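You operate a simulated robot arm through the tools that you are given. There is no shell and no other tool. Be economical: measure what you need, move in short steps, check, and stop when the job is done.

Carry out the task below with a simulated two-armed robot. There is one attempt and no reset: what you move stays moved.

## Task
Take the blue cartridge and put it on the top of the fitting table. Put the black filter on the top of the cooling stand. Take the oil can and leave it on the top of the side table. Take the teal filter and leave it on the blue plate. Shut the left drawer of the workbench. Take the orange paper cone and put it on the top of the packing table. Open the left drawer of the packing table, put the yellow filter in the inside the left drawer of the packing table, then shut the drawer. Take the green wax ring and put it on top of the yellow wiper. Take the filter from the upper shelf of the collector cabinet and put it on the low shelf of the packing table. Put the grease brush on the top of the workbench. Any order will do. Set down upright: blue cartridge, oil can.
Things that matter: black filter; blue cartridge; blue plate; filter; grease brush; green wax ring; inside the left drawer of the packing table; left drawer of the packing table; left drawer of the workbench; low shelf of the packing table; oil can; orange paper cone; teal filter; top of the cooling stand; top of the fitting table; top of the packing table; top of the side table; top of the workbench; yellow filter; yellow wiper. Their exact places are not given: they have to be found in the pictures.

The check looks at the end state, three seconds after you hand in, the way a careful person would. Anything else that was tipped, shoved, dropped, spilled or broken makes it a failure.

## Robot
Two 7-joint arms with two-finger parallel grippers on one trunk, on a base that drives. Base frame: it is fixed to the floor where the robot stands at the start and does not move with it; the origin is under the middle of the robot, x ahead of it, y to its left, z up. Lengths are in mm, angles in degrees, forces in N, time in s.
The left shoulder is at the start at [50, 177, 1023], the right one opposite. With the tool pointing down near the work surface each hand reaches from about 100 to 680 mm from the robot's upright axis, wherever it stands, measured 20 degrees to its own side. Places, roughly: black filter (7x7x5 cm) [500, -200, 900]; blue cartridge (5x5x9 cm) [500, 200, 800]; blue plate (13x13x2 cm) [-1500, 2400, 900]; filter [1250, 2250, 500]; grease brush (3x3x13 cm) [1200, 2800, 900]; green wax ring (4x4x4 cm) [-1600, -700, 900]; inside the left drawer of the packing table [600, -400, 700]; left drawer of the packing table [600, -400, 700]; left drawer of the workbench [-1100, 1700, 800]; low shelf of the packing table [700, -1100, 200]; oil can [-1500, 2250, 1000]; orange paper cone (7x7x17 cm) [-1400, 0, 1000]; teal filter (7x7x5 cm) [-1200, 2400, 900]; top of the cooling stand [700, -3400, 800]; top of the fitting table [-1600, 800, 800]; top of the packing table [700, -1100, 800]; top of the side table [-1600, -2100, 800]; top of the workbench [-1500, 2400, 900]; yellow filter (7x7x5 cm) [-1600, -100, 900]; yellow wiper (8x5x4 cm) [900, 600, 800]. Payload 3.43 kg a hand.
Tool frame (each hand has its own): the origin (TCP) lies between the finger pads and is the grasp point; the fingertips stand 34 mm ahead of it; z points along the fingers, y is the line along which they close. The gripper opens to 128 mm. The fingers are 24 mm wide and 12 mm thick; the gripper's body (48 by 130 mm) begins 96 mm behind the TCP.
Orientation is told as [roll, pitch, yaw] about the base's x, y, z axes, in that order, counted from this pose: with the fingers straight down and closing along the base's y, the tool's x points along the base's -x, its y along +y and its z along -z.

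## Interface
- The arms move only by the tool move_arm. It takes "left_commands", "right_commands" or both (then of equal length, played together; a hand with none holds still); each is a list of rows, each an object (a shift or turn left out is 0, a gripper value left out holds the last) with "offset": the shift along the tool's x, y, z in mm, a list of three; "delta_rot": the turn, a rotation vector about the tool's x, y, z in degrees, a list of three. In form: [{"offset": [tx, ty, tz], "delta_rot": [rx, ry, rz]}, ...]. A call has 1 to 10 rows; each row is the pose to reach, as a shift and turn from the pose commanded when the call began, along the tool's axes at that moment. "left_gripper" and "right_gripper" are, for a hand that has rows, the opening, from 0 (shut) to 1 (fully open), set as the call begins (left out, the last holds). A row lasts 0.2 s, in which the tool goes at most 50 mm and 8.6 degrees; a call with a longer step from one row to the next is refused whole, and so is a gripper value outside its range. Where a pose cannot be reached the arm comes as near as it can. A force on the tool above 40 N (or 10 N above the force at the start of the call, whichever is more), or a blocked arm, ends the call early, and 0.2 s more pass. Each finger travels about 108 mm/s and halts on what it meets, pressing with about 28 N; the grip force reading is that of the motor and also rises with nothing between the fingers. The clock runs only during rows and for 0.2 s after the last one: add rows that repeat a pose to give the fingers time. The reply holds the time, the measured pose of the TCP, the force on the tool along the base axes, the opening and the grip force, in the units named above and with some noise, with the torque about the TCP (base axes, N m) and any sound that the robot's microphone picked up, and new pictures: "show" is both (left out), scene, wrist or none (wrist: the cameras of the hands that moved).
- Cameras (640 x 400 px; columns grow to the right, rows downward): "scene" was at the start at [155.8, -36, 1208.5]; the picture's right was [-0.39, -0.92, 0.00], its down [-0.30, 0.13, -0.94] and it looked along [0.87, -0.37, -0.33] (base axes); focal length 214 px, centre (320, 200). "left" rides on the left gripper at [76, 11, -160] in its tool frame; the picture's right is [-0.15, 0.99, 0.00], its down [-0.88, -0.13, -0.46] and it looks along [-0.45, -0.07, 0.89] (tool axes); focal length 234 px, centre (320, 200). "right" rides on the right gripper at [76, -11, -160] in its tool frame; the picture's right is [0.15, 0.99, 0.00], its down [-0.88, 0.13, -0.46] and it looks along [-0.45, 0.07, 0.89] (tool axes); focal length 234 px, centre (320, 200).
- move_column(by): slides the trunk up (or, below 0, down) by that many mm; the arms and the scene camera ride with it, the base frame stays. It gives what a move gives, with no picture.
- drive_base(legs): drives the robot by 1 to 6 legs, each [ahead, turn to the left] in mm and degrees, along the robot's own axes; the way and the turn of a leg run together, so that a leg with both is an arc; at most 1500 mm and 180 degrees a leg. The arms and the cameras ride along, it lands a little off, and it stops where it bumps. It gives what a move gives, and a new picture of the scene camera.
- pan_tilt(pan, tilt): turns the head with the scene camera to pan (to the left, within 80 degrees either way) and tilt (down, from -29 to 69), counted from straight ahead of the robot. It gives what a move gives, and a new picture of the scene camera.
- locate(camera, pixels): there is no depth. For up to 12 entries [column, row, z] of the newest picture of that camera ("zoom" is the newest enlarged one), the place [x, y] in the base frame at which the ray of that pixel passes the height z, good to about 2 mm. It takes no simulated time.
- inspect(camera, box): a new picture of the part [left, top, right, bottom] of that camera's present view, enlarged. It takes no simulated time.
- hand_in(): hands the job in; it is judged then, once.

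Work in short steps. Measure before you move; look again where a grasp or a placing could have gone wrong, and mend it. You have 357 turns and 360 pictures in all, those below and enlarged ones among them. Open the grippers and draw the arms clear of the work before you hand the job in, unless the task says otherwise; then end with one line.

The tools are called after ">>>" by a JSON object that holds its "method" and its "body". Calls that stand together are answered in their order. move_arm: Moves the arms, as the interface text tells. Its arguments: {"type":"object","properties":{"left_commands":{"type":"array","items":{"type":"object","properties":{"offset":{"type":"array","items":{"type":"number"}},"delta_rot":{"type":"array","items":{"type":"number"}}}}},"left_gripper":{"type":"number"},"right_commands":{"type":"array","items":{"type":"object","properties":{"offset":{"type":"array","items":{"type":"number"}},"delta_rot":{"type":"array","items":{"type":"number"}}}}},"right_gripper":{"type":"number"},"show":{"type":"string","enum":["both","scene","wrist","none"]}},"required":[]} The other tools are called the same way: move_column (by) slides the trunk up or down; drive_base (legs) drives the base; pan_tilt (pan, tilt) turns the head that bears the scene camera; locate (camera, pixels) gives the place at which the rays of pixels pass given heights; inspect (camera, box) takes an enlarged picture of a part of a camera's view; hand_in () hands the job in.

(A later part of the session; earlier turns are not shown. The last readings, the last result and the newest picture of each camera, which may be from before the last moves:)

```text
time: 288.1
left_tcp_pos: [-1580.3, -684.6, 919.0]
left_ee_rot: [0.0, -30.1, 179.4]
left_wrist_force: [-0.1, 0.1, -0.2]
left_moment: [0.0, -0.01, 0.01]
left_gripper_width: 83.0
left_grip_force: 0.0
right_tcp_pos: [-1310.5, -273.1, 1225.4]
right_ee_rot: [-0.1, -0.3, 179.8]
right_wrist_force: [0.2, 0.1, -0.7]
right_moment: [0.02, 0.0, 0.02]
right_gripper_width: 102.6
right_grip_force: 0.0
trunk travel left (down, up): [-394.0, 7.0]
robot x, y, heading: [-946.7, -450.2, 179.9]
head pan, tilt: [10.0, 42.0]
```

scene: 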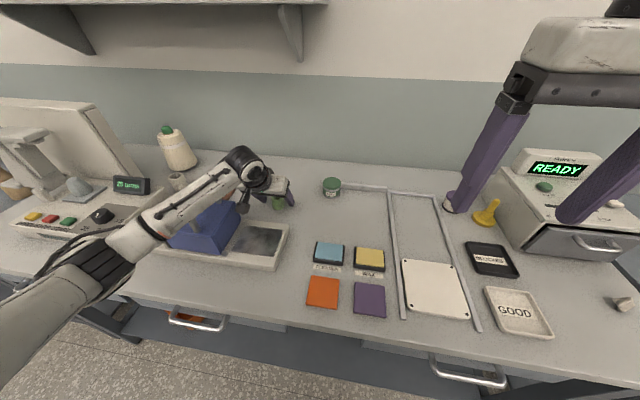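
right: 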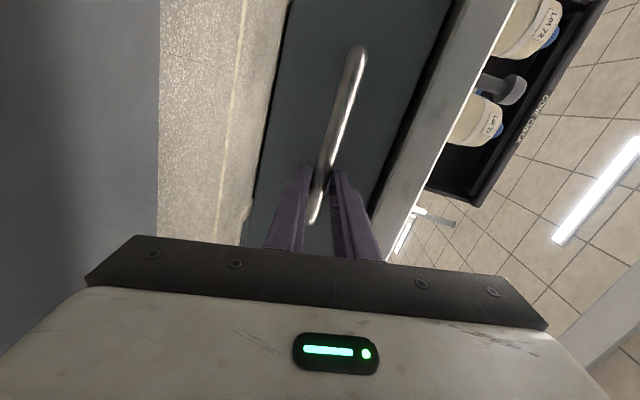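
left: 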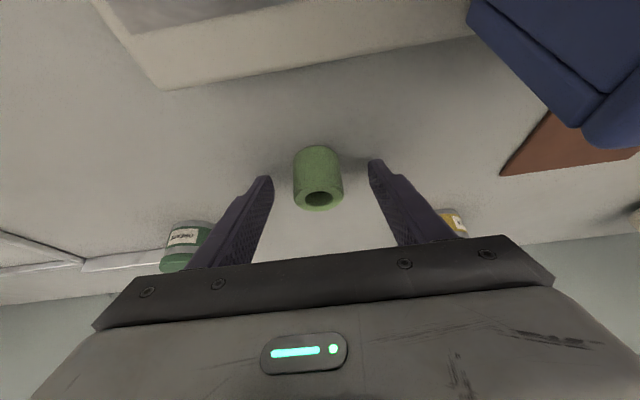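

Ring centred. Close and lift straight up.

>>> {"method": "move_arm", "body": {"left_commands": [{}, {}, {}, {}, {}], "left_gripper": 0.1, "show": "none"}}

>>> {"method": "move_arm", "body": {"left_commands": [{"offset": [-15, 0, -26]}, {"offset": [-37, 0, -65]}, {"offset": [-60, 0, -104]}, {"offset": [-80, 0, -140]}, {"offset": [-60, 0, -175]}, {"offset": [-25, 0, -200]}, {"offset": [10, 0, -225]}, {"offset": [45, 0, -250]}, {"offset": [80, 0, -275]}], "show": "both"}}

```text
time: 289.3
left_tcp_pos: [-1579.7, -687.8, 919.7]
left_ee_rot: [0.0, -30.0, 179.4]
left_wrist_force: [-0.1, -0.4, 0.2]
left_moment: [0.0, -0.02, 0.02]
left_gripper_width: 38.6
left_grip_force: 28.1
right_tcp_pos: [-1311.2, -273.0, 1226.3]
right_ee_rot: [-0.2, -0.3, 179.9]
right_wrist_force: [0.1, -0.4, 0.3]
right_moment: [-0.01, 0.0, -0.02]
right_gripper_width: 102.2
right_grip_force: 0.1
trunk travel left (down, up): [-394.0, 7.0]
robot x, y, heading: [-946.7, -450.9, 179.3]
head pan, tilt: [10.0, 42.0]
```

```text
time: 291.3
left_tcp_pos: [-1370.3, -687.8, 1117.3]
left_ee_rot: [-0.1, -30.0, 179.4]
left_wrist_force: [-0.1, 0.1, -0.8]
left_moment: [-0.01, 0.0, 0.0]
left_gripper_width: 38.5
left_grip_force: 28.2
right_tcp_pos: [-1309.9, -273.5, 1227.1]
right_ee_rot: [-0.2, -0.4, 179.8]
right_wrist_force: [-0.4, -0.6, -0.4]
right_moment: [0.02, 0.04, 0.0]
right_gripper_width: 102.4
right_grip_force: 0.2
trunk travel left (down, up): [-394.0, 7.0]
robot x, y, heading: [-949.1, -451.0, 179.6]
head pan, tilt: [10.0, 42.0]
```

scene: 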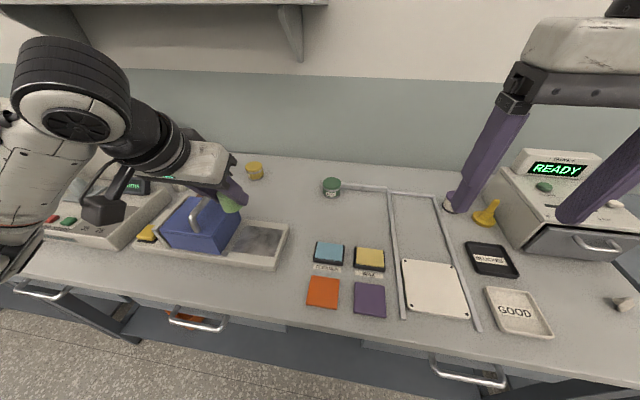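
left: 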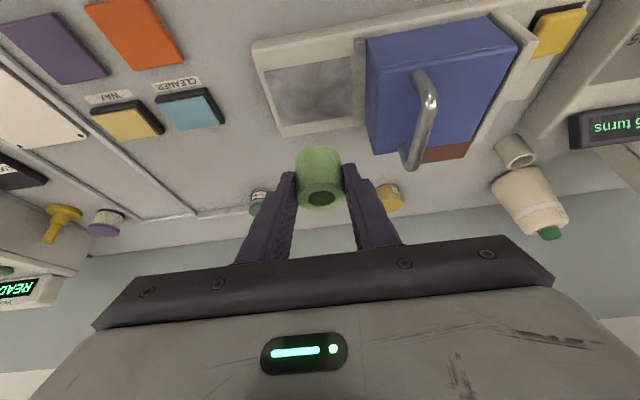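

Ring held. Back out and head round to the left side of the gray table.

>>> {"method": "drive_base", "body": {"legs": [[-450, 0], [0, -90], [1500, 0], [150, 0]]}}

```text
time: 306.0
left_tcp_pos: [-719.1, 1641.3, 1116.0]
left_ee_rot: [0.0, -30.0, 89.7]
left_wrist_force: [0.4, 0.4, -0.3]
left_moment: [-0.01, 0.02, 0.03]
left_gripper_width: 38.4
left_grip_force: 28.3
right_tcp_pos: [-304.1, 1582.7, 1225.4]
right_ee_rot: [-0.2, -0.2, 89.9]
right_wrist_force: [-0.5, -0.1, -0.5]
right_moment: [-0.05, -0.01, 0.0]
right_gripper_width: 102.5
right_grip_force: 0.1
trunk travel left (down, up): [-394.0, 7.0]
robot x, y, heading: [-475.3, 1217.7, 89.8]
head pan, tilt: [10.0, 42.0]
```

scene: 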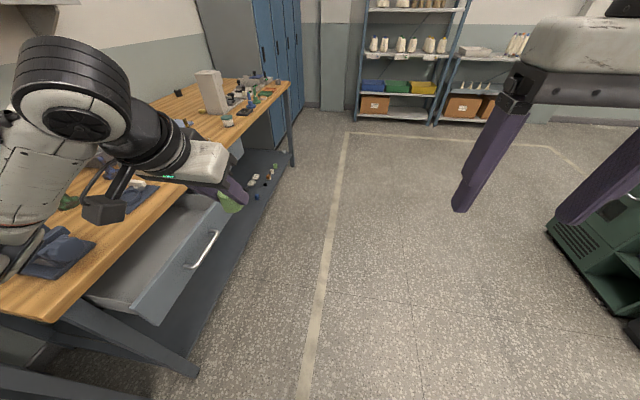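

>>> {"method": "drive_base", "body": {"legs": [[0, -95], [1170, 0], [0, -85]]}}

>>> {"method": "pan_tilt", "body": {"pan": 10, "tilt": 40}}

```text
time: 319.5
left_tcp_pos: [881.5, 634.0, 1116.6]
left_ee_rot: [0.0, -30.0, -92.4]
left_wrist_force: [0.0, -0.1, -0.3]
left_moment: [0.01, 0.0, 0.0]
left_gripper_width: 38.6
left_grip_force: 28.3
right_tcp_pos: [471.3, 706.9, 1227.8]
right_ee_rot: [-0.1, -0.3, -92.1]
right_wrist_force: [-0.2, -0.7, -0.5]
right_moment: [0.02, 0.02, -0.02]
right_gripper_width: 102.4
right_grip_force: 0.0
trunk travel left (down, up): [-394.0, 7.0]
robot x, y, heading: [657.8, 1062.5, -92.1]
head pan, tilt: [10.0, 42.0]
```

scene: 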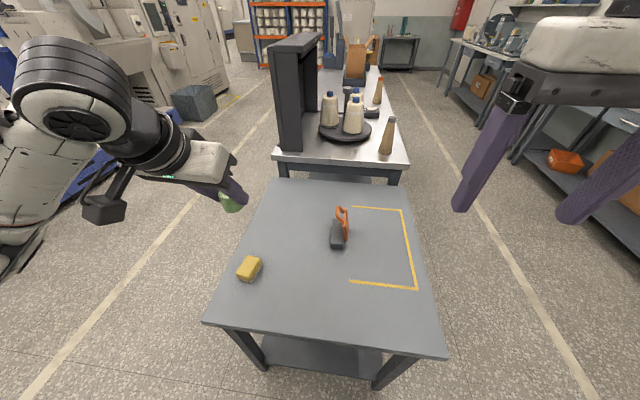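

```text
time: 320.1
left_tcp_pos: [883.5, 634.5, 1116.8]
left_ee_rot: [0.0, -30.1, -92.5]
left_wrist_force: [0.0, -0.6, -0.4]
left_moment: [-0.01, -0.01, 0.02]
left_gripper_width: 38.5
left_grip_force: 27.8
right_tcp_pos: [471.4, 707.0, 1224.4]
right_ee_rot: [-0.2, -0.3, -92.1]
right_wrist_force: [-0.3, -0.7, 0.6]
right_moment: [-0.01, 0.01, 0.0]
right_gripper_width: 102.7
right_grip_force: 0.0
trunk travel left (down, up): [-394.0, 7.0]
robot x, y, heading: [658.9, 1065.2, -92.3]
head pan, tilt: [10.0, 40.0]
```

scene: 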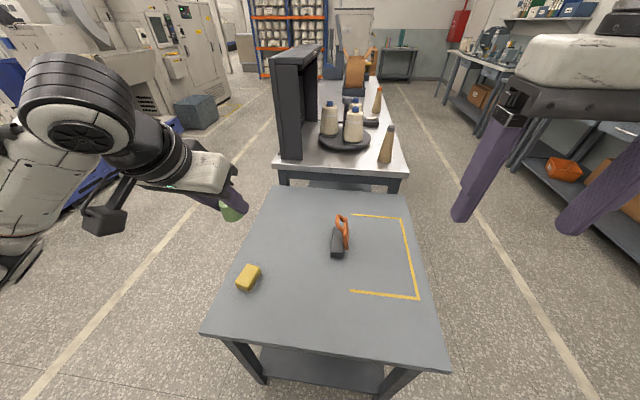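

>>> {"method": "locate", "body": {"camera": "scene", "pixels": [[248, 274, 777], [248, 284, 737], [200, 333, 737], [449, 367, 737]]}}

>>> {"method": "inspect", "body": {"camera": "scene", "box": [200, 240, 300, 310]}}

```text
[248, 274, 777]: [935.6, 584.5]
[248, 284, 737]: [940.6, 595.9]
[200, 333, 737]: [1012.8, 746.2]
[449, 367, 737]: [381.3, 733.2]
```

```text
5.71 times, centred on (250, 275) of scene
```

zoom: 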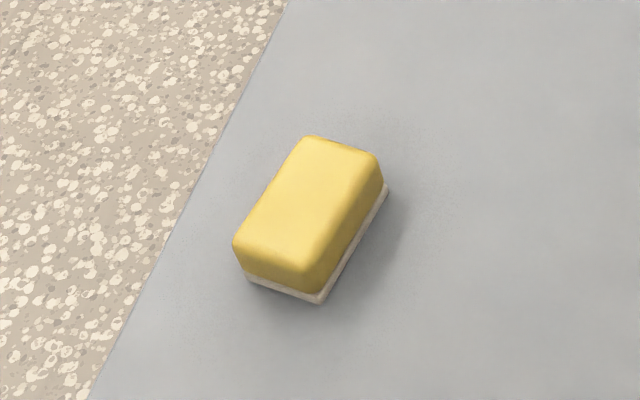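

Move over the wiper and look with the wrist camera.

>>> {"method": "move_arm", "body": {"left_commands": [{"offset": [5, 15, 35]}, {"offset": [15, 30, 75]}, {"offset": [30, 42, 115]}, {"offset": [45, 52, 155]}, {"offset": [62, 57, 195]}], "show": "wrist"}}

```text
time: 321.3
left_tcp_pos: [939.0, 585.8, 915.4]
left_ee_rot: [0.0, -30.1, -92.5]
left_wrist_force: [-0.1, 0.3, 0.0]
left_moment: [0.02, 0.0, 0.02]
left_gripper_width: 38.8
left_grip_force: 28.2
right_tcp_pos: [473.1, 707.7, 1227.0]
right_ee_rot: [-0.2, -0.3, -92.1]
right_wrist_force: [-0.2, 0.2, -0.1]
right_moment: [0.02, 0.01, 0.0]
right_gripper_width: 102.2
right_grip_force: 0.0
trunk travel left (down, up): [-394.0, 7.0]
robot x, y, heading: [662.2, 1063.7, -92.2]
head pan, tilt: [10.0, 40.0]
```

left: 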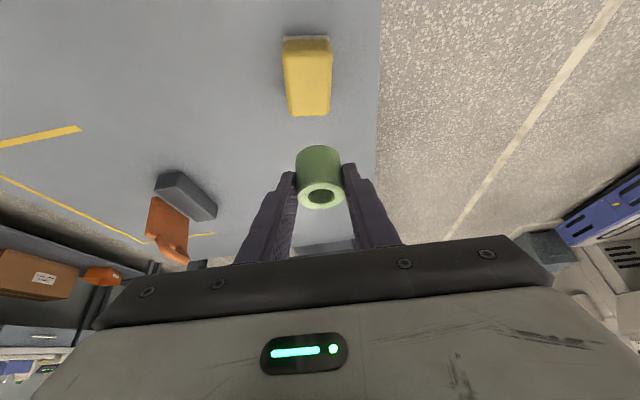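

>>> {"method": "locate", "body": {"camera": "left", "pixels": [[307, 73, 777], [307, 73, 790], [307, 73, 770], [284, 38, 777], [331, 38, 777], [287, 112, 777], [330, 112, 777]]}}

>>> {"method": "locate", "body": {"camera": "zoom", "pixels": [[308, 210, 777], [308, 210, 790], [308, 210, 770], [308, 210, 800]]}}

```text
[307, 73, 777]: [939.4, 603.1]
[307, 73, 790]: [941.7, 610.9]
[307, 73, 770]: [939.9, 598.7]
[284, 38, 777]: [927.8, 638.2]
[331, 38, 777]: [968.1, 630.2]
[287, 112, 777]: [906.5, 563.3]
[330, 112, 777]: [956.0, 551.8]
```

```text
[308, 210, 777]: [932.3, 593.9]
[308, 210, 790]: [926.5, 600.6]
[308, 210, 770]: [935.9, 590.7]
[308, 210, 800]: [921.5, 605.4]
```

Wiper centre ≈(938,597). Lower above it.

>>> {"method": "move_arm", "body": {"left_commands": [{"offset": [15, -1, 5]}, {"offset": [30, -1, 35]}, {"offset": [53, -1, 67.6]}], "show": "wrist"}}

>>> {"method": "inspect", "body": {"camera": "scene", "box": [200, 230, 300, 300]}}

```text
time: 322.1
left_tcp_pos: [937.4, 598.7, 831.5]
left_ee_rot: [0.0, -30.1, -92.3]
left_wrist_force: [-0.6, -0.8, -0.2]
left_moment: [0.01, -0.01, -0.03]
left_gripper_width: 38.6
left_grip_force: 27.5
right_tcp_pos: [471.6, 707.0, 1226.4]
right_ee_rot: [-0.2, -0.2, -92.2]
right_wrist_force: [0.3, 0.1, 0.3]
right_moment: [0.02, 0.03, 0.01]
right_gripper_width: 102.6
right_grip_force: 0.0
trunk travel left (down, up): [-394.0, 7.0]
robot x, y, heading: [660.9, 1067.1, -92.1]
head pan, tilt: [10.0, 40.0]
```

left: 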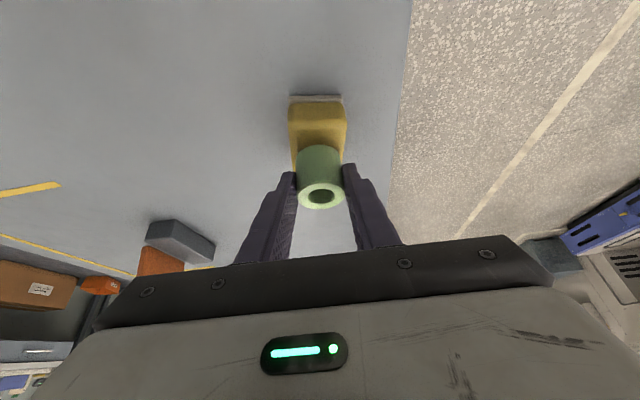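

```text
5.71 times, centred on (250, 265) of scene
```

zoom: 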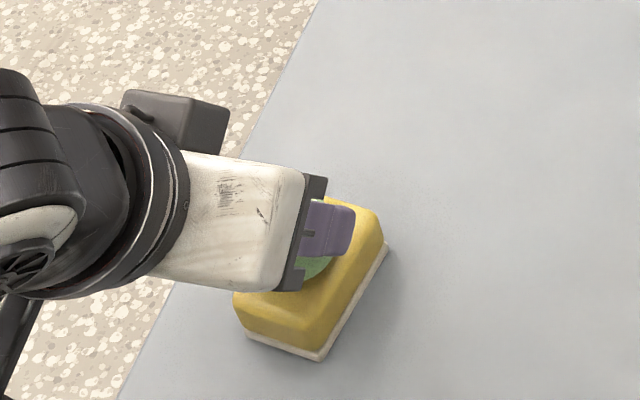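

>>> {"method": "locate", "body": {"camera": "left", "pixels": [[317, 103, 777], [290, 105, 777], [345, 105, 777], [318, 150, 787], [317, 97, 737]]}}

```text
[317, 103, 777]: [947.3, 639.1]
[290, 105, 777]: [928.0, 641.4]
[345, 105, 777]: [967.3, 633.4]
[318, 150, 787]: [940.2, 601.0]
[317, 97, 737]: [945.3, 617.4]
```

Lower in small steps to contact.

>>> {"method": "move_arm", "body": {"left_commands": [{"offset": [2, 0, 3.5]}, {"offset": [4, 0, 7]}, {"offset": [5.5, 0, 9.5]}, {"offset": [7, 0, 12]}, {"offset": [8.5, 0, 14.7]}], "show": "wrist"}}

```text
time: 323.3
left_tcp_pos: [937.2, 597.1, 819.2]
left_ee_rot: [0.2, -30.6, -92.5]
left_wrist_force: [2.9, 1.1, 21.4]
left_moment: [-0.21, -0.19, 0.09]
left_gripper_width: 38.7
left_grip_force: 27.4
right_tcp_pos: [470.3, 709.3, 1226.9]
right_ee_rot: [-0.1, -0.3, -92.1]
right_wrist_force: [-0.3, 0.0, 0.4]
right_moment: [-0.01, -0.01, -0.03]
right_gripper_width: 102.3
right_grip_force: 0.0
trunk travel left (down, up): [-394.0, 7.0]
robot x, y, heading: [660.1, 1064.8, -92.2]
head pan, tilt: [10.0, 40.0]
```

left: 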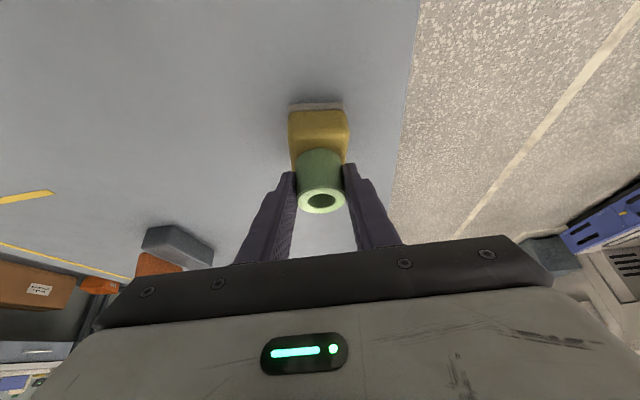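

Contact (21 N) as predicted. Ease, open and lift.

>>> {"method": "move_arm", "body": {"left_commands": [{"offset": [-1.5, 0, -2.6]}], "show": "none"}}

>>> {"method": "move_arm", "body": {"left_commands": [{}, {}, {}], "left_gripper": 0.55, "show": "none"}}

>>> {"method": "move_arm", "body": {"left_commands": [{"offset": [-10, 0, -17]}, {"offset": [-30, 0, -52]}, {"offset": [-50, 0, -87]}, {"offset": [-70, 0, -121]}], "show": "wrist"}}

>>> {"method": "inspect", "body": {"camera": "scene", "box": [200, 230, 300, 300]}}

```text
time: 323.7
left_tcp_pos: [937.4, 599.8, 818.0]
left_ee_rot: [0.0, -30.0, -92.4]
left_wrist_force: [0.2, -2.6, 10.6]
left_moment: [-0.44, -0.05, -0.01]
left_gripper_width: 38.8
left_grip_force: 28.5
right_tcp_pos: [471.5, 708.3, 1225.8]
right_ee_rot: [-0.2, -0.3, -92.1]
right_wrist_force: [0.0, 0.2, 0.0]
right_moment: [0.05, 0.01, 0.0]
right_gripper_width: 102.4
right_grip_force: 0.0
trunk travel left (down, up): [-394.0, 7.0]
robot x, y, heading: [658.3, 1063.7, -92.1]
head pan, tilt: [10.0, 40.0]
```

```text
time: 324.5
left_tcp_pos: [938.2, 600.3, 816.4]
left_ee_rot: [0.0, -30.0, -92.4]
left_wrist_force: [1.4, -0.4, -0.5]
left_moment: [0.01, -0.01, -0.02]
left_gripper_width: 70.3
left_grip_force: 0.0
right_tcp_pos: [471.2, 707.5, 1225.6]
right_ee_rot: [-0.2, -0.3, -92.2]
right_wrist_force: [-0.3, -0.1, -0.2]
right_moment: [-0.01, -0.01, 0.01]
right_gripper_width: 102.2
right_grip_force: 0.0
trunk travel left (down, up): [-394.0, 7.0]
robot x, y, heading: [662.8, 1066.6, -92.6]
head pan, tilt: [10.0, 40.0]
```

```text
time: 325.5
left_tcp_pos: [938.3, 601.1, 955.0]
left_ee_rot: [0.0, -30.0, -92.6]
left_wrist_force: [-0.2, -0.4, -0.3]
left_moment: [0.0, -0.02, 0.0]
left_gripper_width: 70.4
left_grip_force: 0.0
right_tcp_pos: [472.1, 707.3, 1226.1]
right_ee_rot: [-0.2, -0.4, -92.0]
right_wrist_force: [0.8, -0.5, 0.1]
right_moment: [0.01, 0.01, -0.03]
right_gripper_width: 102.6
right_grip_force: 0.1
trunk travel left (down, up): [-394.0, 7.0]
robot x, y, heading: [660.9, 1064.8, -92.3]
head pan, tilt: [10.0, 40.0]
```

left: 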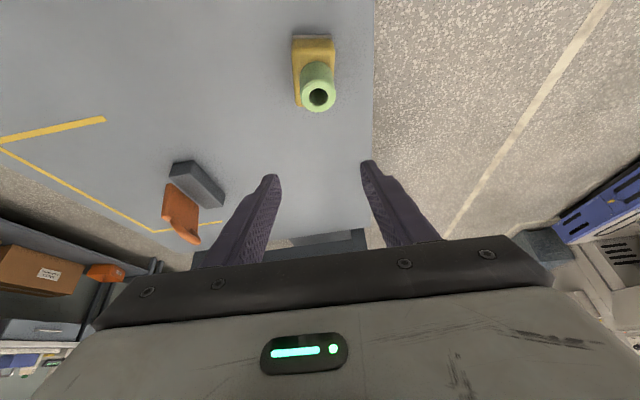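

```text
5.71 times, centred on (250, 265) of scene
```

zoom: 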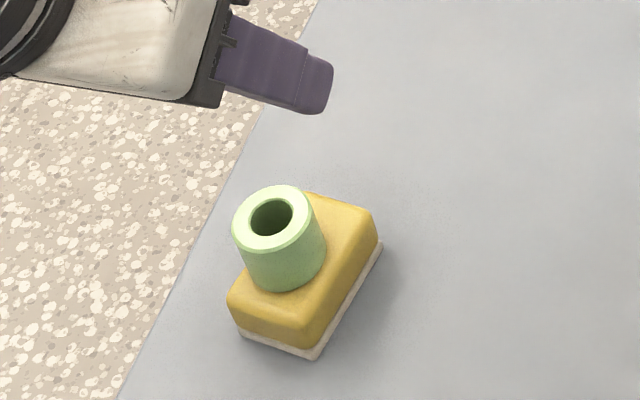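

Ring rests on the wiper. Retract the left hand, then turn toward the green cabinet.

>>> {"method": "move_arm", "body": {"left_commands": [{"offset": [0, -10, -45], "delta_rot": [0, 6, 0]}, {"offset": [30, -25, -75], "delta_rot": [0, 12, 0]}, {"offset": [60, -40, -105], "delta_rot": [0, 18, 0]}, {"offset": [85, -55, -135], "delta_rot": [0, 24, 0]}, {"offset": [95, -70, -165], "delta_rot": [0, 30, 0]}], "left_gripper": 0.8, "show": "none"}}

>>> {"method": "drive_base", "body": {"legs": [[-80, 0], [0, 160]]}}

>>> {"method": "pan_tilt", "body": {"pan": 0, "tilt": 25}}

```text
time: 326.7
left_tcp_pos: [875.5, 767.5, 1051.8]
left_ee_rot: [0.1, 0.0, -92.3]
left_wrist_force: [0.4, -0.2, 0.4]
left_moment: [-0.02, 0.02, -0.01]
left_gripper_width: 102.1
left_grip_force: 0.1
right_tcp_pos: [471.2, 707.4, 1225.3]
right_ee_rot: [-0.3, -0.4, -92.1]
right_wrist_force: [-0.2, -0.2, -0.1]
right_moment: [-0.01, -0.04, 0.01]
right_gripper_width: 102.4
right_grip_force: 0.0
trunk travel left (down, up): [-394.0, 7.0]
robot x, y, heading: [658.5, 1063.0, -92.3]
head pan, tilt: [10.0, 40.0]
```

```text
time: 334.4
left_tcp_pos: [549.1, 1496.2, 1051.6]
left_ee_rot: [0.1, 0.0, 69.8]
left_wrist_force: [0.1, -0.6, 0.0]
left_moment: [0.0, -0.01, 0.01]
left_gripper_width: 102.4
left_grip_force: 0.1
right_tcp_pos: [951.9, 1429.9, 1225.9]
right_ee_rot: [-0.2, -0.3, 70.3]
right_wrist_force: [0.4, -0.2, 0.0]
right_moment: [0.0, 0.0, 0.02]
right_gripper_width: 102.3
right_grip_force: 0.2
trunk travel left (down, up): [-394.0, 7.0]
robot x, y, heading: [663.8, 1150.1, 69.8]
head pan, tilt: [10.0, 40.0]
```

scene: 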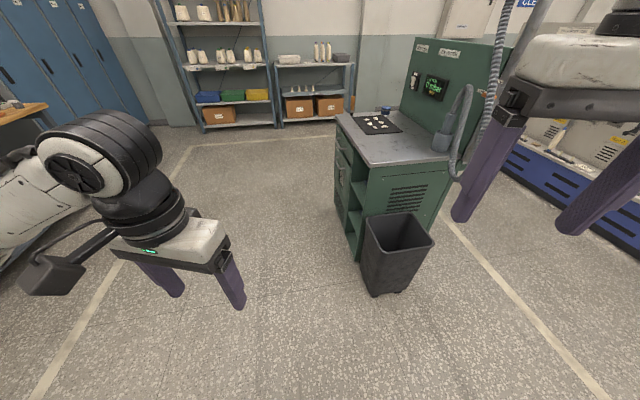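

```text
time: 335.2
left_tcp_pos: [548.6, 1495.5, 1050.9]
left_ee_rot: [0.0, 0.0, 69.9]
left_wrist_force: [0.0, -0.3, -0.8]
left_moment: [0.02, -0.01, -0.01]
left_gripper_width: 102.5
left_grip_force: 0.2
right_tcp_pos: [950.8, 1429.8, 1226.0]
right_ee_rot: [-0.2, -0.4, 70.3]
right_wrist_force: [0.4, -1.1, 0.0]
right_moment: [0.0, -0.01, -0.01]
right_gripper_width: 102.5
right_grip_force: 0.0
trunk travel left (down, up): [-394.0, 7.0]
robot x, y, heading: [662.9, 1143.8, 70.0]
head pan, tilt: [0.0, 25.0]
```

scene: 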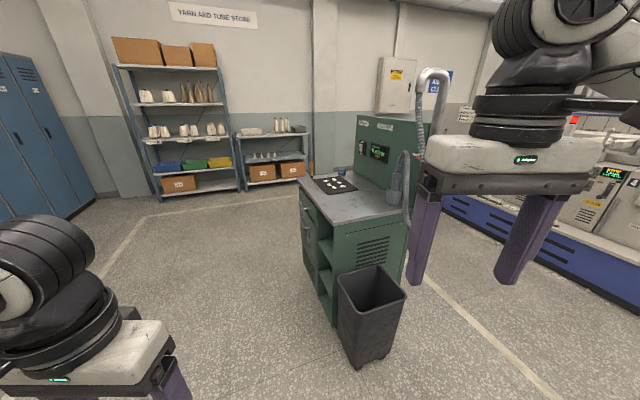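

>>> {"method": "locate", "body": {"camera": "scene", "pixels": [[333, 326, 0], [304, 265, 0], [333, 224, 850], [333, 224, 900], [299, 180, 850], [299, 180, 900], [360, 368, 0], [337, 325, 0]]}}

>>> {"method": "inspect", "body": {"camera": "scene", "box": [280, 150, 430, 340]}}

```text
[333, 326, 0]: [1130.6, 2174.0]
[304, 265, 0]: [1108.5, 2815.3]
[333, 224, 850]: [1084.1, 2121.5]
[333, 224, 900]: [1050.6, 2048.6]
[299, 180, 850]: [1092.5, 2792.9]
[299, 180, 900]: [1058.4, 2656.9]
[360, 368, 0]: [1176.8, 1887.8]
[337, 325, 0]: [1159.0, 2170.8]
```

```text
2.11 times, centred on (355, 245) of scene
```

zoom: 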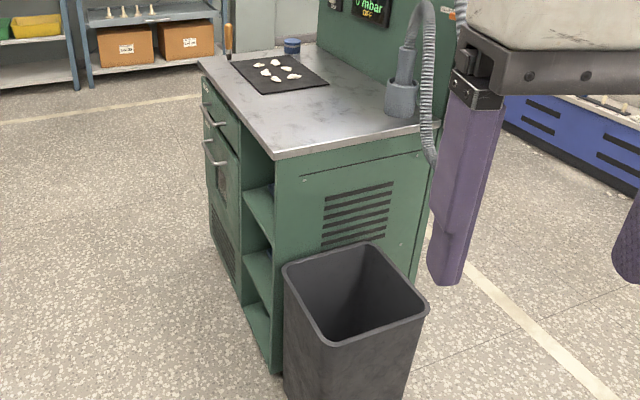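

Drive to in front of the cabinet (600,2350), facing +x.

>>> {"method": "drive_base", "body": {"legs": [[0, 23], [1208, 0], [0, -93]]}}

>>> {"method": "move_column", "body": {"by": -200}}

>>> {"method": "pan_tilt", "body": {"pan": 0, "tilt": 35}}

```text
time: 346.5
left_tcp_pos: [893.2, 2565.0, 1051.4]
left_ee_rot: [0.0, 0.0, -2.0]
left_wrist_force: [-0.4, 0.2, -0.2]
left_moment: [0.0, -0.02, 0.03]
left_gripper_width: 102.3
left_grip_force: 0.0
right_tcp_pos: [955.9, 2159.9, 1225.8]
right_ee_rot: [-0.1, -0.3, -1.6]
right_wrist_force: [-0.7, -0.1, -0.7]
right_moment: [0.0, -0.01, 0.01]
right_gripper_width: 102.1
right_grip_force: 0.0
trunk travel left (down, up): [-394.0, 7.0]
robot x, y, heading: [600.1, 2347.2, -2.0]
head pan, tilt: [0.0, 25.0]
```

scene: 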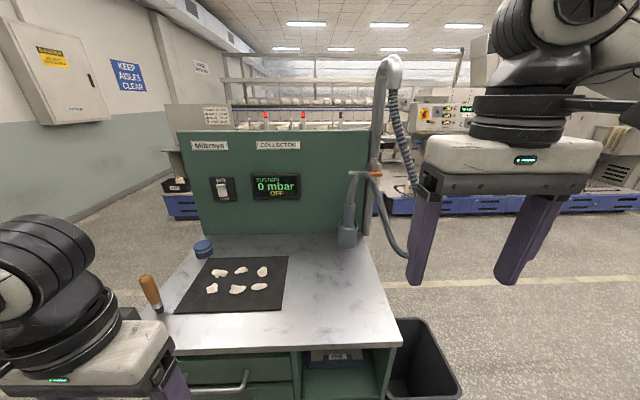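

```text
time: 348.7
left_tcp_pos: [893.0, 2564.5, 851.0]
left_ee_rot: [0.0, -0.1, -2.0]
left_wrist_force: [0.2, 0.0, -0.5]
left_moment: [-0.04, 0.01, 0.0]
left_gripper_width: 102.7
left_grip_force: 0.0
right_tcp_pos: [955.7, 2161.0, 1026.6]
right_ee_rot: [-0.2, -0.2, -1.6]
right_wrist_force: [0.9, 0.3, 0.4]
right_moment: [-0.02, 0.02, 0.0]
right_gripper_width: 102.3
right_grip_force: 0.0
trunk travel left (down, up): [-194.0, 207.0]
robot x, y, heading: [598.9, 2347.4, -1.9]
head pan, tilt: [0.0, 25.0]
```

```text
time: 349.4
left_tcp_pos: [893.2, 2563.3, 851.2]
left_ee_rot: [0.1, -0.1, -1.9]
left_wrist_force: [-0.9, 0.1, 0.5]
left_moment: [0.01, 0.0, 0.01]
left_gripper_width: 102.1
left_grip_force: 0.1
right_tcp_pos: [955.1, 2161.5, 1026.6]
right_ee_rot: [-0.2, -0.4, -1.6]
right_wrist_force: [-0.3, -0.3, 0.1]
right_moment: [0.02, 0.01, 0.0]
right_gripper_width: 102.6
right_grip_force: 0.2
trunk travel left (down, up): [-194.0, 207.0]
robot x, y, heading: [597.8, 2348.8, -1.8]
head pan, tilt: [0.0, 35.0]
```

scene: 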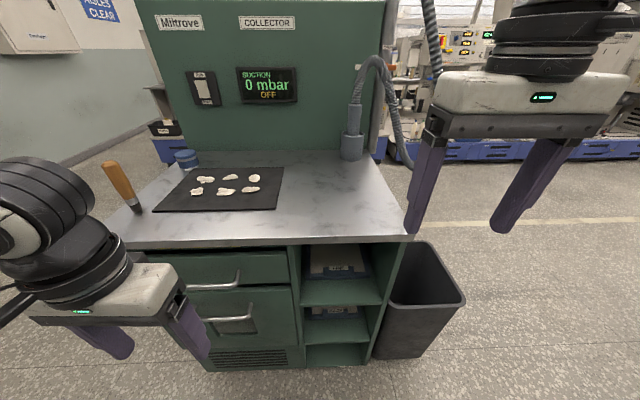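

>>> {"method": "inspect", "body": {"camera": "scene", "box": [280, 225, 430, 375]}}

>>> {"method": "locate", "body": {"camera": "scene", "pixels": [[390, 366, 0], [302, 247, 840], [402, 243, 840], [302, 247, 800], [108, 165, 960], [138, 210, 840], [302, 305, 600]]}}

```text
2.67 times, centred on (355, 300) of scene
```

zoom: 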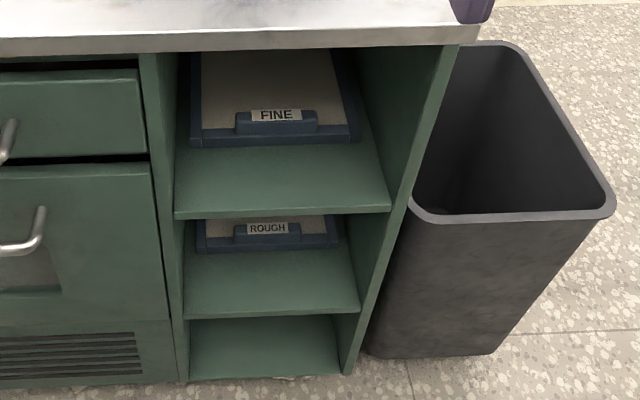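

```text
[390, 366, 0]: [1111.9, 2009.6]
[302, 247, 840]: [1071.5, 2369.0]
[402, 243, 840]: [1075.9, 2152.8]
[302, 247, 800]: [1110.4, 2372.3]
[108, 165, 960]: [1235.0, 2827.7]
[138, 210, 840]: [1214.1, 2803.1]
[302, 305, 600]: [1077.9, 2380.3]
```

The FINE filter is a flat panel with a front pull tab on the upper shelf (z≈540). Shift the base left ~100 mm so the right hand lines up with the tab.

>>> {"method": "drive_base", "body": {"legs": [[0, 70], [115, 0], [0, -68]]}}

>>> {"method": "inspect", "body": {"camera": "scene", "box": [300, 215, 440, 345]}}

```text
time: 356.7
left_tcp_pos: [932.0, 2674.6, 850.6]
left_ee_rot: [-0.1, -0.1, -1.0]
left_wrist_force: [-0.5, 0.9, 0.1]
left_moment: [0.03, -0.03, -0.01]
left_gripper_width: 102.4
left_grip_force: 0.1
right_tcp_pos: [1002.8, 2274.5, 1025.9]
right_ee_rot: [-0.2, -0.3, -0.7]
right_wrist_force: [0.2, -1.1, 0.1]
right_moment: [-0.01, -0.01, 0.02]
right_gripper_width: 102.4
right_grip_force: 0.1
trunk travel left (down, up): [-194.0, 207.0]
robot x, y, heading: [640.5, 2456.9, -0.9]
head pan, tilt: [0.0, 35.0]
```

scene: 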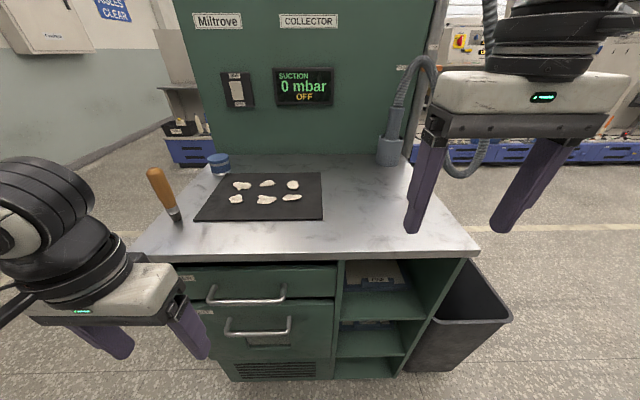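

```text
3.08 times, centred on (370, 280) of scene
```

zoom: 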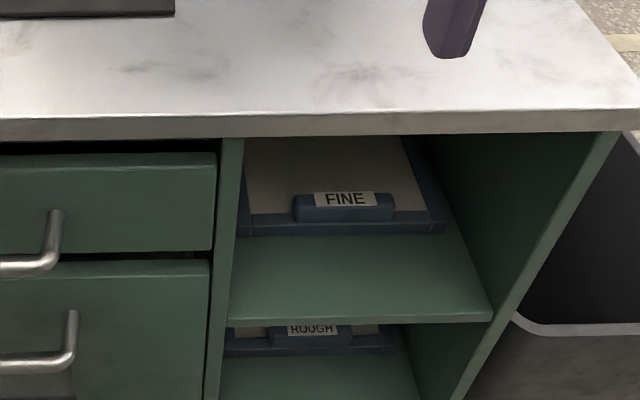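

>>> {"method": "locate", "body": {"camera": "zoom", "pixels": [[228, 322, 520], [228, 322, 550], [492, 318, 550], [240, 236, 550], [445, 232, 550], [345, 200, 585], [295, 210, 575], [394, 208, 575], [230, 137, 775], [345, 222, 560]]}}

```text
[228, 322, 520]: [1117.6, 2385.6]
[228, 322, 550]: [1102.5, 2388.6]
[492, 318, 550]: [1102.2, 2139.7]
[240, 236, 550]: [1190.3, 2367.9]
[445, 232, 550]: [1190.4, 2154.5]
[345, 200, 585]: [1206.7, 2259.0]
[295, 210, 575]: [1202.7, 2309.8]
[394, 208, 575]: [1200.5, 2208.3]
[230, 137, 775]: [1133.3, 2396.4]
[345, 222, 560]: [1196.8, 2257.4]
```

Lower the trunk and bring the right hand, tilted 60° forward, to a pre-grasp in front of the tab.

>>> {"method": "move_column", "body": {"by": -190}}

>>> {"method": "move_arm", "body": {"right_commands": [{"offset": [0, -2, 5], "delta_rot": [0, -8, 0]}, {"offset": [5, -4, 15], "delta_rot": [0, -16, 0]}, {"offset": [5, -6, 30], "delta_rot": [0, -24, 0]}, {"offset": [0, -8, 50], "delta_rot": [0, -32, 0]}, {"offset": [-5, -10, 75], "delta_rot": [0, -40, 0]}, {"offset": [-15, -12, 105], "delta_rot": [0, -48, 0]}, {"offset": [-35, -14, 140], "delta_rot": [0, -54, 0]}, {"offset": [-60, -15, 175], "delta_rot": [0, -60, 0]}, {"offset": [-85, -15, 205], "delta_rot": [0, -60, 0]}, {"offset": [-110, -15, 225], "delta_rot": [0, -60, 0]}], "right_gripper": 1, "show": "wrist"}}

```text
time: 358.8
left_tcp_pos: [932.7, 2675.0, 661.6]
left_ee_rot: [0.1, 0.0, -1.0]
left_wrist_force: [0.2, -0.4, -0.8]
left_moment: [0.02, 0.02, 0.02]
left_gripper_width: 102.1
left_grip_force: 0.0
right_tcp_pos: [1001.6, 2272.9, 835.2]
right_ee_rot: [-0.3, -0.4, -0.7]
right_wrist_force: [0.6, 0.7, -0.3]
right_moment: [-0.02, -0.01, 0.02]
right_gripper_width: 102.4
right_grip_force: 0.0
trunk travel left (down, up): [-4.0, 397.0]
robot x, y, heading: [637.9, 2454.5, -1.0]
head pan, tilt: [0.0, 35.0]
```

```text
time: 360.9
left_tcp_pos: [932.5, 2675.1, 661.9]
left_ee_rot: [0.1, 0.0, -0.9]
left_wrist_force: [0.3, -0.6, -0.1]
left_moment: [0.02, -0.02, -0.03]
left_gripper_width: 102.5
left_grip_force: 0.0
right_tcp_pos: [1112.7, 2254.7, 613.2]
right_ee_rot: [-0.5, -60.3, -0.2]
right_wrist_force: [-0.5, -0.3, -0.2]
right_moment: [0.0, -0.01, -0.03]
right_gripper_width: 127.9
right_grip_force: 0.0
right hand out of reach, approached as far as the arm can: row 5, 6, 7, 8, 9
trunk travel left (down, up): [-4.0, 397.0]
robot x, y, heading: [639.2, 2458.2, -1.2]
head pan, tilt: [0.0, 35.0]
```

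right: 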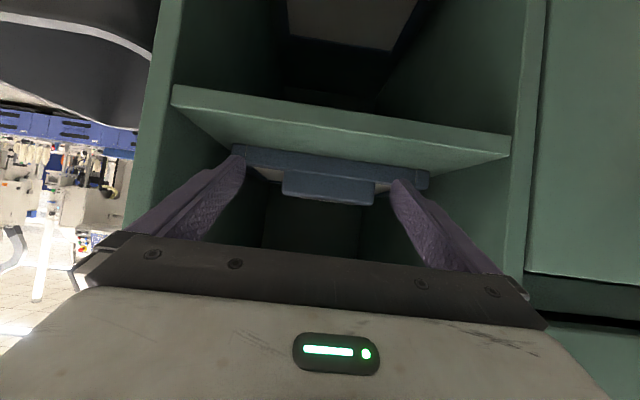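

>>> {"method": "locate", "body": {"camera": "right", "pixels": [[329, 172, 555], [329, 200, 575], [329, 200, 585], [283, 185, 570], [375, 190, 570], [232, 150, 535], [428, 185, 555], [175, 90, 535], [510, 150, 535], [330, 158, 540]]}}

```text
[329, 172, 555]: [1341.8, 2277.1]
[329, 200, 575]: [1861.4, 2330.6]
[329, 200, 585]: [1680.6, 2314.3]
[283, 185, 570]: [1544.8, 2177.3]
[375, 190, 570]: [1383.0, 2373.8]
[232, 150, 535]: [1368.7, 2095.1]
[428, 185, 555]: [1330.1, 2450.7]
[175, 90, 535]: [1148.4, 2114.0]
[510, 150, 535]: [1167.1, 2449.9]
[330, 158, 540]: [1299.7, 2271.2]
```

The shelf works out at z≈583, tab front ≈(1175,2262), z 585-617. Advance so the fingers straddle the tab's sides.

>>> {"method": "move_arm", "body": {"right_commands": [{"offset": [-5, 7, 8]}, {"offset": [-12, 7, 18]}, {"offset": [-20, 7, 31]}], "show": "wrist"}}

```text
time: 361.8
left_tcp_pos: [931.6, 2675.6, 662.2]
left_ee_rot: [0.0, 0.1, -1.0]
left_wrist_force: [-0.4, -0.6, -0.5]
left_moment: [0.01, 0.01, -0.01]
left_gripper_width: 102.6
left_grip_force: 0.1
right_tcp_pos: [1149.4, 2261.9, 612.8]
right_ee_rot: [-0.5, -60.3, -0.2]
right_wrist_force: [-0.5, 0.7, -0.5]
right_moment: [-0.02, 0.0, 0.02]
right_gripper_width: 128.2
right_grip_force: 0.1
trunk travel left (down, up): [-4.0, 397.0]
robot x, y, heading: [640.7, 2451.2, -1.0]
head pan, tilt: [0.0, 35.0]
```

right: 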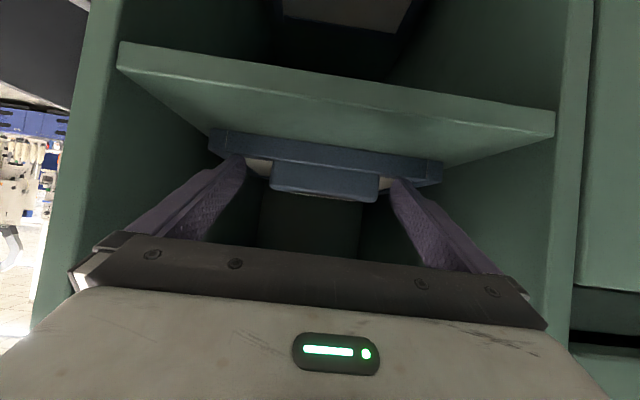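

Shift 5 mm left, advance a bit more until touching, then close.

>>> {"method": "move_arm", "body": {"right_commands": [{"offset": [-2, 5, 4]}, {"offset": [-5, 5, 9]}, {"offset": [-8, 5, 14]}, {"offset": [-11, 5, 19]}], "show": "none"}}

>>> {"method": "move_arm", "body": {"right_commands": [{}, {}, {}], "right_gripper": 0.3, "show": "wrist"}}

```text
time: 362.8
left_tcp_pos: [932.7, 2674.4, 662.2]
left_ee_rot: [0.0, 0.0, -1.0]
left_wrist_force: [-0.7, 0.1, -0.1]
left_moment: [0.0, 0.01, 0.03]
left_gripper_width: 102.3
left_grip_force: 0.1
right_tcp_pos: [1170.7, 2267.8, 613.0]
right_ee_rot: [-0.5, -60.2, -0.3]
right_wrist_force: [-0.5, -1.0, -0.6]
right_moment: [-0.01, -0.03, 0.02]
right_gripper_width: 128.0
right_grip_force: 0.1
trunk travel left (down, up): [-4.0, 397.0]
robot x, y, heading: [643.1, 2452.0, -0.7]
head pan, tilt: [0.0, 35.0]
```

```text
time: 363.6
left_tcp_pos: [932.1, 2674.7, 661.6]
left_ee_rot: [-0.1, 0.1, -1.1]
left_wrist_force: [-0.3, 0.1, 0.6]
left_moment: [-0.01, 0.02, 0.01]
left_gripper_width: 102.6
left_grip_force: 0.1
right_tcp_pos: [1171.8, 2265.6, 612.9]
right_ee_rot: [-0.5, -60.3, -0.3]
right_wrist_force: [0.3, 0.0, 0.3]
right_moment: [-0.09, 0.0, 0.07]
right_gripper_width: 99.5
right_grip_force: 28.3
trunk travel left (down, up): [-4.0, 397.0]
robot x, y, heading: [639.5, 2454.3, -0.9]
head pan, tilt: [0.0, 35.0]
```

right: 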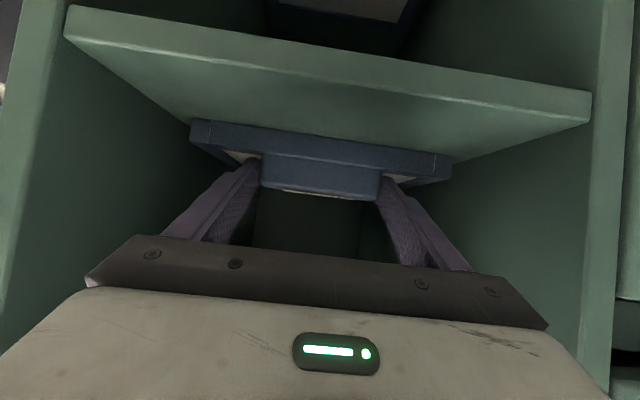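

Tab gripped (99.5 mm). Test-lift 20 mm to see the weight and droop.

>>> {"method": "move_arm", "body": {"right_commands": [{"offset": [-9, 0, -5]}, {"offset": [-17.5, 0, -10]}, {"offset": [-17.5, 0, -10]}], "show": "wrist"}}

```text
time: 364.4
left_tcp_pos: [932.9, 2676.5, 662.5]
left_ee_rot: [0.0, -0.1, -1.0]
left_wrist_force: [-0.8, 0.3, -0.5]
left_moment: [0.0, -0.02, 0.01]
left_gripper_width: 102.5
left_grip_force: 0.0
right_tcp_pos: [1171.5, 2266.9, 634.5]
right_ee_rot: [-0.5, -60.2, -0.3]
right_wrist_force: [0.3, -0.5, -2.8]
right_moment: [-0.01, 0.16, 0.0]
right_gripper_width: 99.9
right_grip_force: 28.3
trunk travel left (down, up): [-4.0, 397.0]
robot x, y, heading: [639.4, 2454.4, -0.9]
head pan, tilt: [0.0, 35.0]
```

right: 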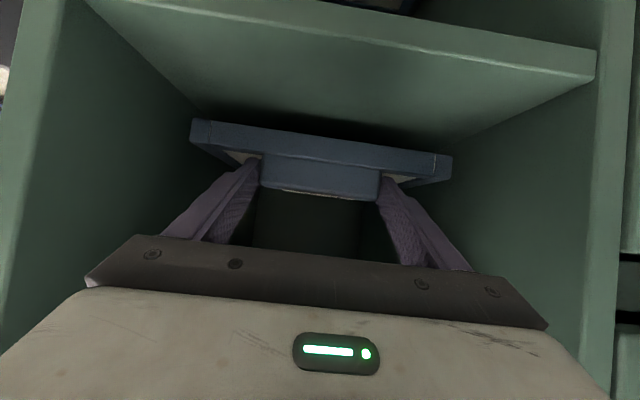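

Light (0.28 kg) and level. Pull it straight out with the arm, then back the base.

>>> {"method": "move_arm", "body": {"right_commands": [{"offset": [20, 0, -34.6]}, {"offset": [42, 0, -72.7]}, {"offset": [64, 0, -111]}, {"offset": [86, 0, -149]}, {"offset": [105, 0, -182]}], "show": "none"}}

>>> {"method": "drive_base", "body": {"legs": [[-250, 0]]}}

```text
time: 365.4
left_tcp_pos: [932.7, 2674.8, 661.8]
left_ee_rot: [0.1, -0.1, -1.1]
left_wrist_force: [1.0, 0.5, -0.9]
left_moment: [0.0, -0.01, -0.02]
left_gripper_width: 102.6
left_grip_force: 0.1
right_tcp_pos: [1069.3, 2287.0, 607.9]
right_ee_rot: [-1.2, -62.7, -2.2]
right_wrist_force: [-2.5, -4.3, 6.7]
right_moment: [0.47, 0.06, 0.1]
right_gripper_width: 99.4
right_grip_force: 28.1
right hand out of reach, approached as far as the arm can: row 2, 3, 4, 5
trunk travel left (down, up): [-4.0, 397.0]
robot x, y, heading: [641.3, 2456.3, -1.1]
head pan, tilt: [0.0, 35.0]
stopped in row 5 (right hand): the force on the tool passed its limit (the readings are from after the stop); the commanded pose is now the measured one
```

```text
time: 367.2
left_tcp_pos: [681.3, 2678.5, 662.4]
left_ee_rot: [0.0, 0.0, -1.0]
left_wrist_force: [-0.4, -0.3, 0.4]
left_moment: [0.01, -0.02, -0.02]
left_gripper_width: 102.4
left_grip_force: 0.0
right_tcp_pos: [819.6, 2293.2, 608.4]
right_ee_rot: [-1.4, -62.5, -1.6]
right_wrist_force: [-1.2, -0.7, -1.6]
right_moment: [0.01, 0.2, -0.07]
right_gripper_width: 99.6
right_grip_force: 28.3
trunk travel left (down, up): [-4.0, 397.0]
robot x, y, heading: [388.1, 2454.9, -0.8]
head pan, tilt: [0.0, 35.0]
```

scene: 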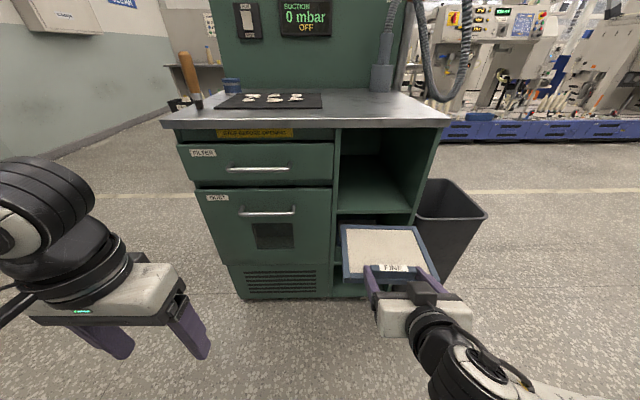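

Out cleanly and level. Raise the trunk so the panel clears the counter, then move toward the brush for the left hand.

>>> {"method": "move_column", "body": {"by": 390}}

>>> {"method": "drive_base", "body": {"legs": [[0, 39], [283, 0], [0, -38.5]]}}

```text
time: 370.9
left_tcp_pos: [683.4, 2679.6, 1051.9]
left_ee_rot: [0.1, 0.0, -1.1]
left_wrist_force: [-0.9, 0.3, -0.4]
left_moment: [0.01, -0.01, 0.01]
left_gripper_width: 102.4
left_grip_force: 0.1
right_tcp_pos: [819.2, 2292.8, 998.7]
right_ee_rot: [-1.4, -62.4, -1.6]
right_wrist_force: [-0.3, -0.5, -1.8]
right_moment: [0.01, 0.19, 0.0]
right_gripper_width: 99.5
right_grip_force: 28.0
trunk travel left (down, up): [-394.0, 7.0]
robot x, y, heading: [391.0, 2456.8, -1.1]
head pan, tilt: [0.0, 35.0]
```

```text
time: 376.5
left_tcp_pos: [902.9, 2850.6, 1051.7]
left_ee_rot: [0.0, 0.0, -0.7]
left_wrist_force: [0.1, -0.3, -0.6]
left_moment: [0.01, 0.04, -0.03]
left_gripper_width: 102.5
left_grip_force: 0.1
right_tcp_pos: [1042.5, 2463.7, 997.7]
right_ee_rot: [-1.5, -62.5, -1.5]
right_wrist_force: [0.6, 0.2, -2.3]
right_moment: [0.01, 0.14, 0.03]
right_gripper_width: 99.4
right_grip_force: 28.0
trunk travel left (down, up): [-394.0, 7.0]
robot x, y, heading: [612.6, 2629.0, -0.9]
head pan, tilt: [0.0, 35.0]
```

scene: 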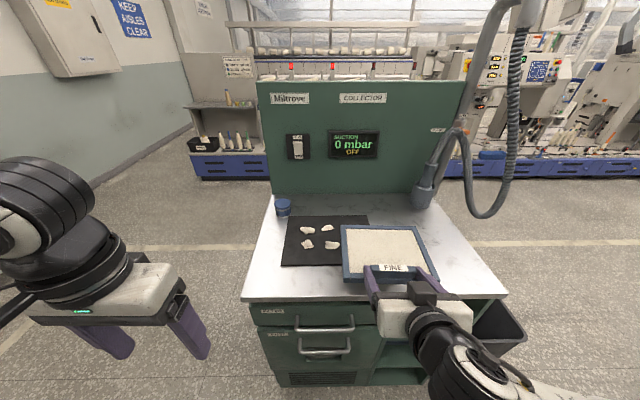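

The brush is no longer visible at the counter's left edge; look for it.

>>> {"method": "pan_tilt", "body": {"pan": -5, "tilt": 50}}

>>> {"method": "pan_tilt", "body": {"pan": 45, "tilt": 35}}

```text
time: 377.2
left_tcp_pos: [903.8, 2851.8, 1051.1]
left_ee_rot: [0.0, 0.0, -0.7]
left_wrist_force: [-0.8, -0.7, 0.1]
left_moment: [-0.01, -0.01, -0.03]
left_gripper_width: 102.3
left_grip_force: 0.1
right_tcp_pos: [1042.3, 2464.7, 997.7]
right_ee_rot: [-1.4, -62.3, -1.4]
right_wrist_force: [0.3, 0.8, -1.2]
right_moment: [0.02, 0.19, 0.04]
right_gripper_width: 99.6
right_grip_force: 27.9
trunk travel left (down, up): [-394.0, 7.0]
robot x, y, heading: [613.5, 2626.6, -1.1]
head pan, tilt: [-5.0, 50.0]
```

scene: 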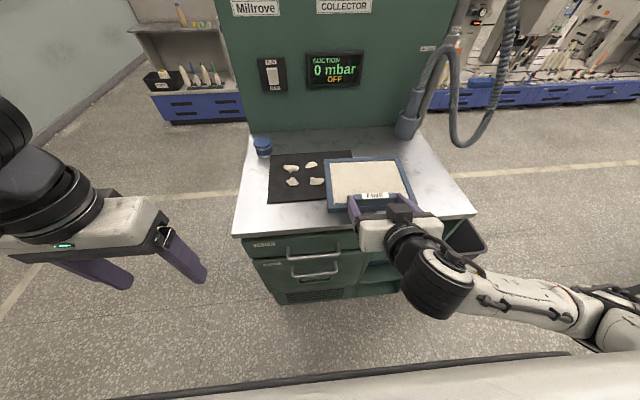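

```text
time: 378.4
left_tcp_pos: [903.2, 2851.2, 1050.8]
left_ee_rot: [0.0, 0.0, -0.8]
left_wrist_force: [-0.9, -0.3, 0.2]
left_moment: [0.0, 0.0, 0.0]
left_gripper_width: 102.1
left_grip_force: 0.0
right_tcp_pos: [1042.5, 2464.8, 997.2]
right_ee_rot: [-1.5, -62.3, -1.4]
right_wrist_force: [0.4, 0.5, -2.6]
right_moment: [0.03, 0.19, 0.0]
right_gripper_width: 99.6
right_grip_force: 28.1
trunk travel left (down, up): [-394.0, 7.0]
robot x, y, heading: [614.0, 2626.2, -0.7]
head pan, tilt: [45.0, 35.0]
```

scene: 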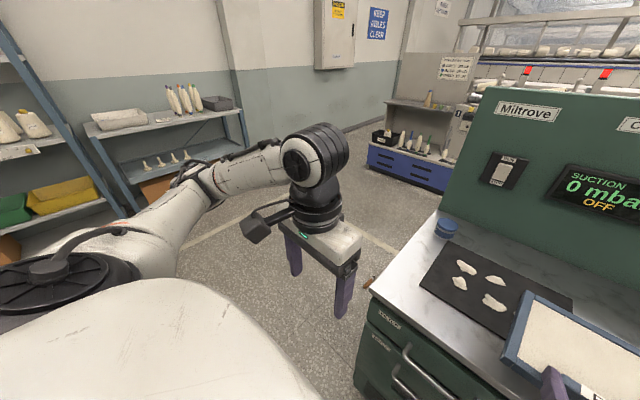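

>>> {"method": "inspect", "body": {"camera": "scene", "box": [320, 210, 480, 340]}}

```text
3.08 times, centred on (400, 275) of scene
```

zoom: 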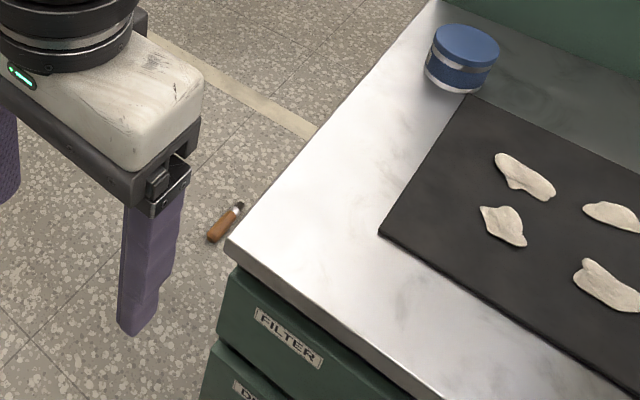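

The brush was knocked to the floor. Measure its position.

>>> {"method": "locate", "body": {"camera": "zoom", "pixels": [[212, 238, 12], [240, 205, 12], [225, 222, 12], [228, 245, 826]]}}

```text
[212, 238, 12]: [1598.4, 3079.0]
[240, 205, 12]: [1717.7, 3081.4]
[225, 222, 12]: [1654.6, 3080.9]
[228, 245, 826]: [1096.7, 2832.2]
```

The brush lies on the floor at (1655,3080). I deliver the filter panel first: drive to the middle of the packing table.

>>> {"method": "drive_base", "body": {"legs": [[-300, 0], [0, -117.5], [1289, 0], [0, 28], [1250, 0], [1250, 0]]}}

```text
time: 404.8
left_tcp_pos: [54.3, -1329.0, 1051.0]
left_ee_rot: [0.0, 0.0, -87.2]
left_wrist_force: [0.2, -0.2, 0.0]
left_moment: [0.0, 0.0, 0.03]
left_gripper_width: 102.4
left_grip_force: 0.2
right_tcp_pos: [-321.7, -1490.1, 997.8]
right_ee_rot: [-1.4, -62.3, -87.9]
right_wrist_force: [0.2, 0.4, -1.2]
right_moment: [0.18, 0.04, 0.0]
right_gripper_width: 99.5
right_grip_force: 27.6
trunk travel left (down, up): [-394.0, 7.0]
robot x, y, heading: [-185.4, -1047.8, -87.1]
head pan, tilt: [45.0, 35.0]
```

scene: 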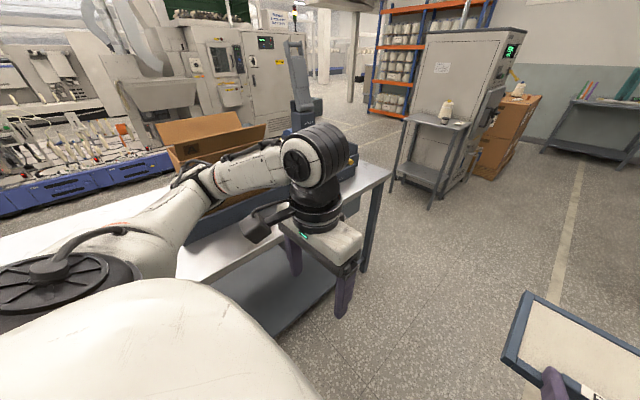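

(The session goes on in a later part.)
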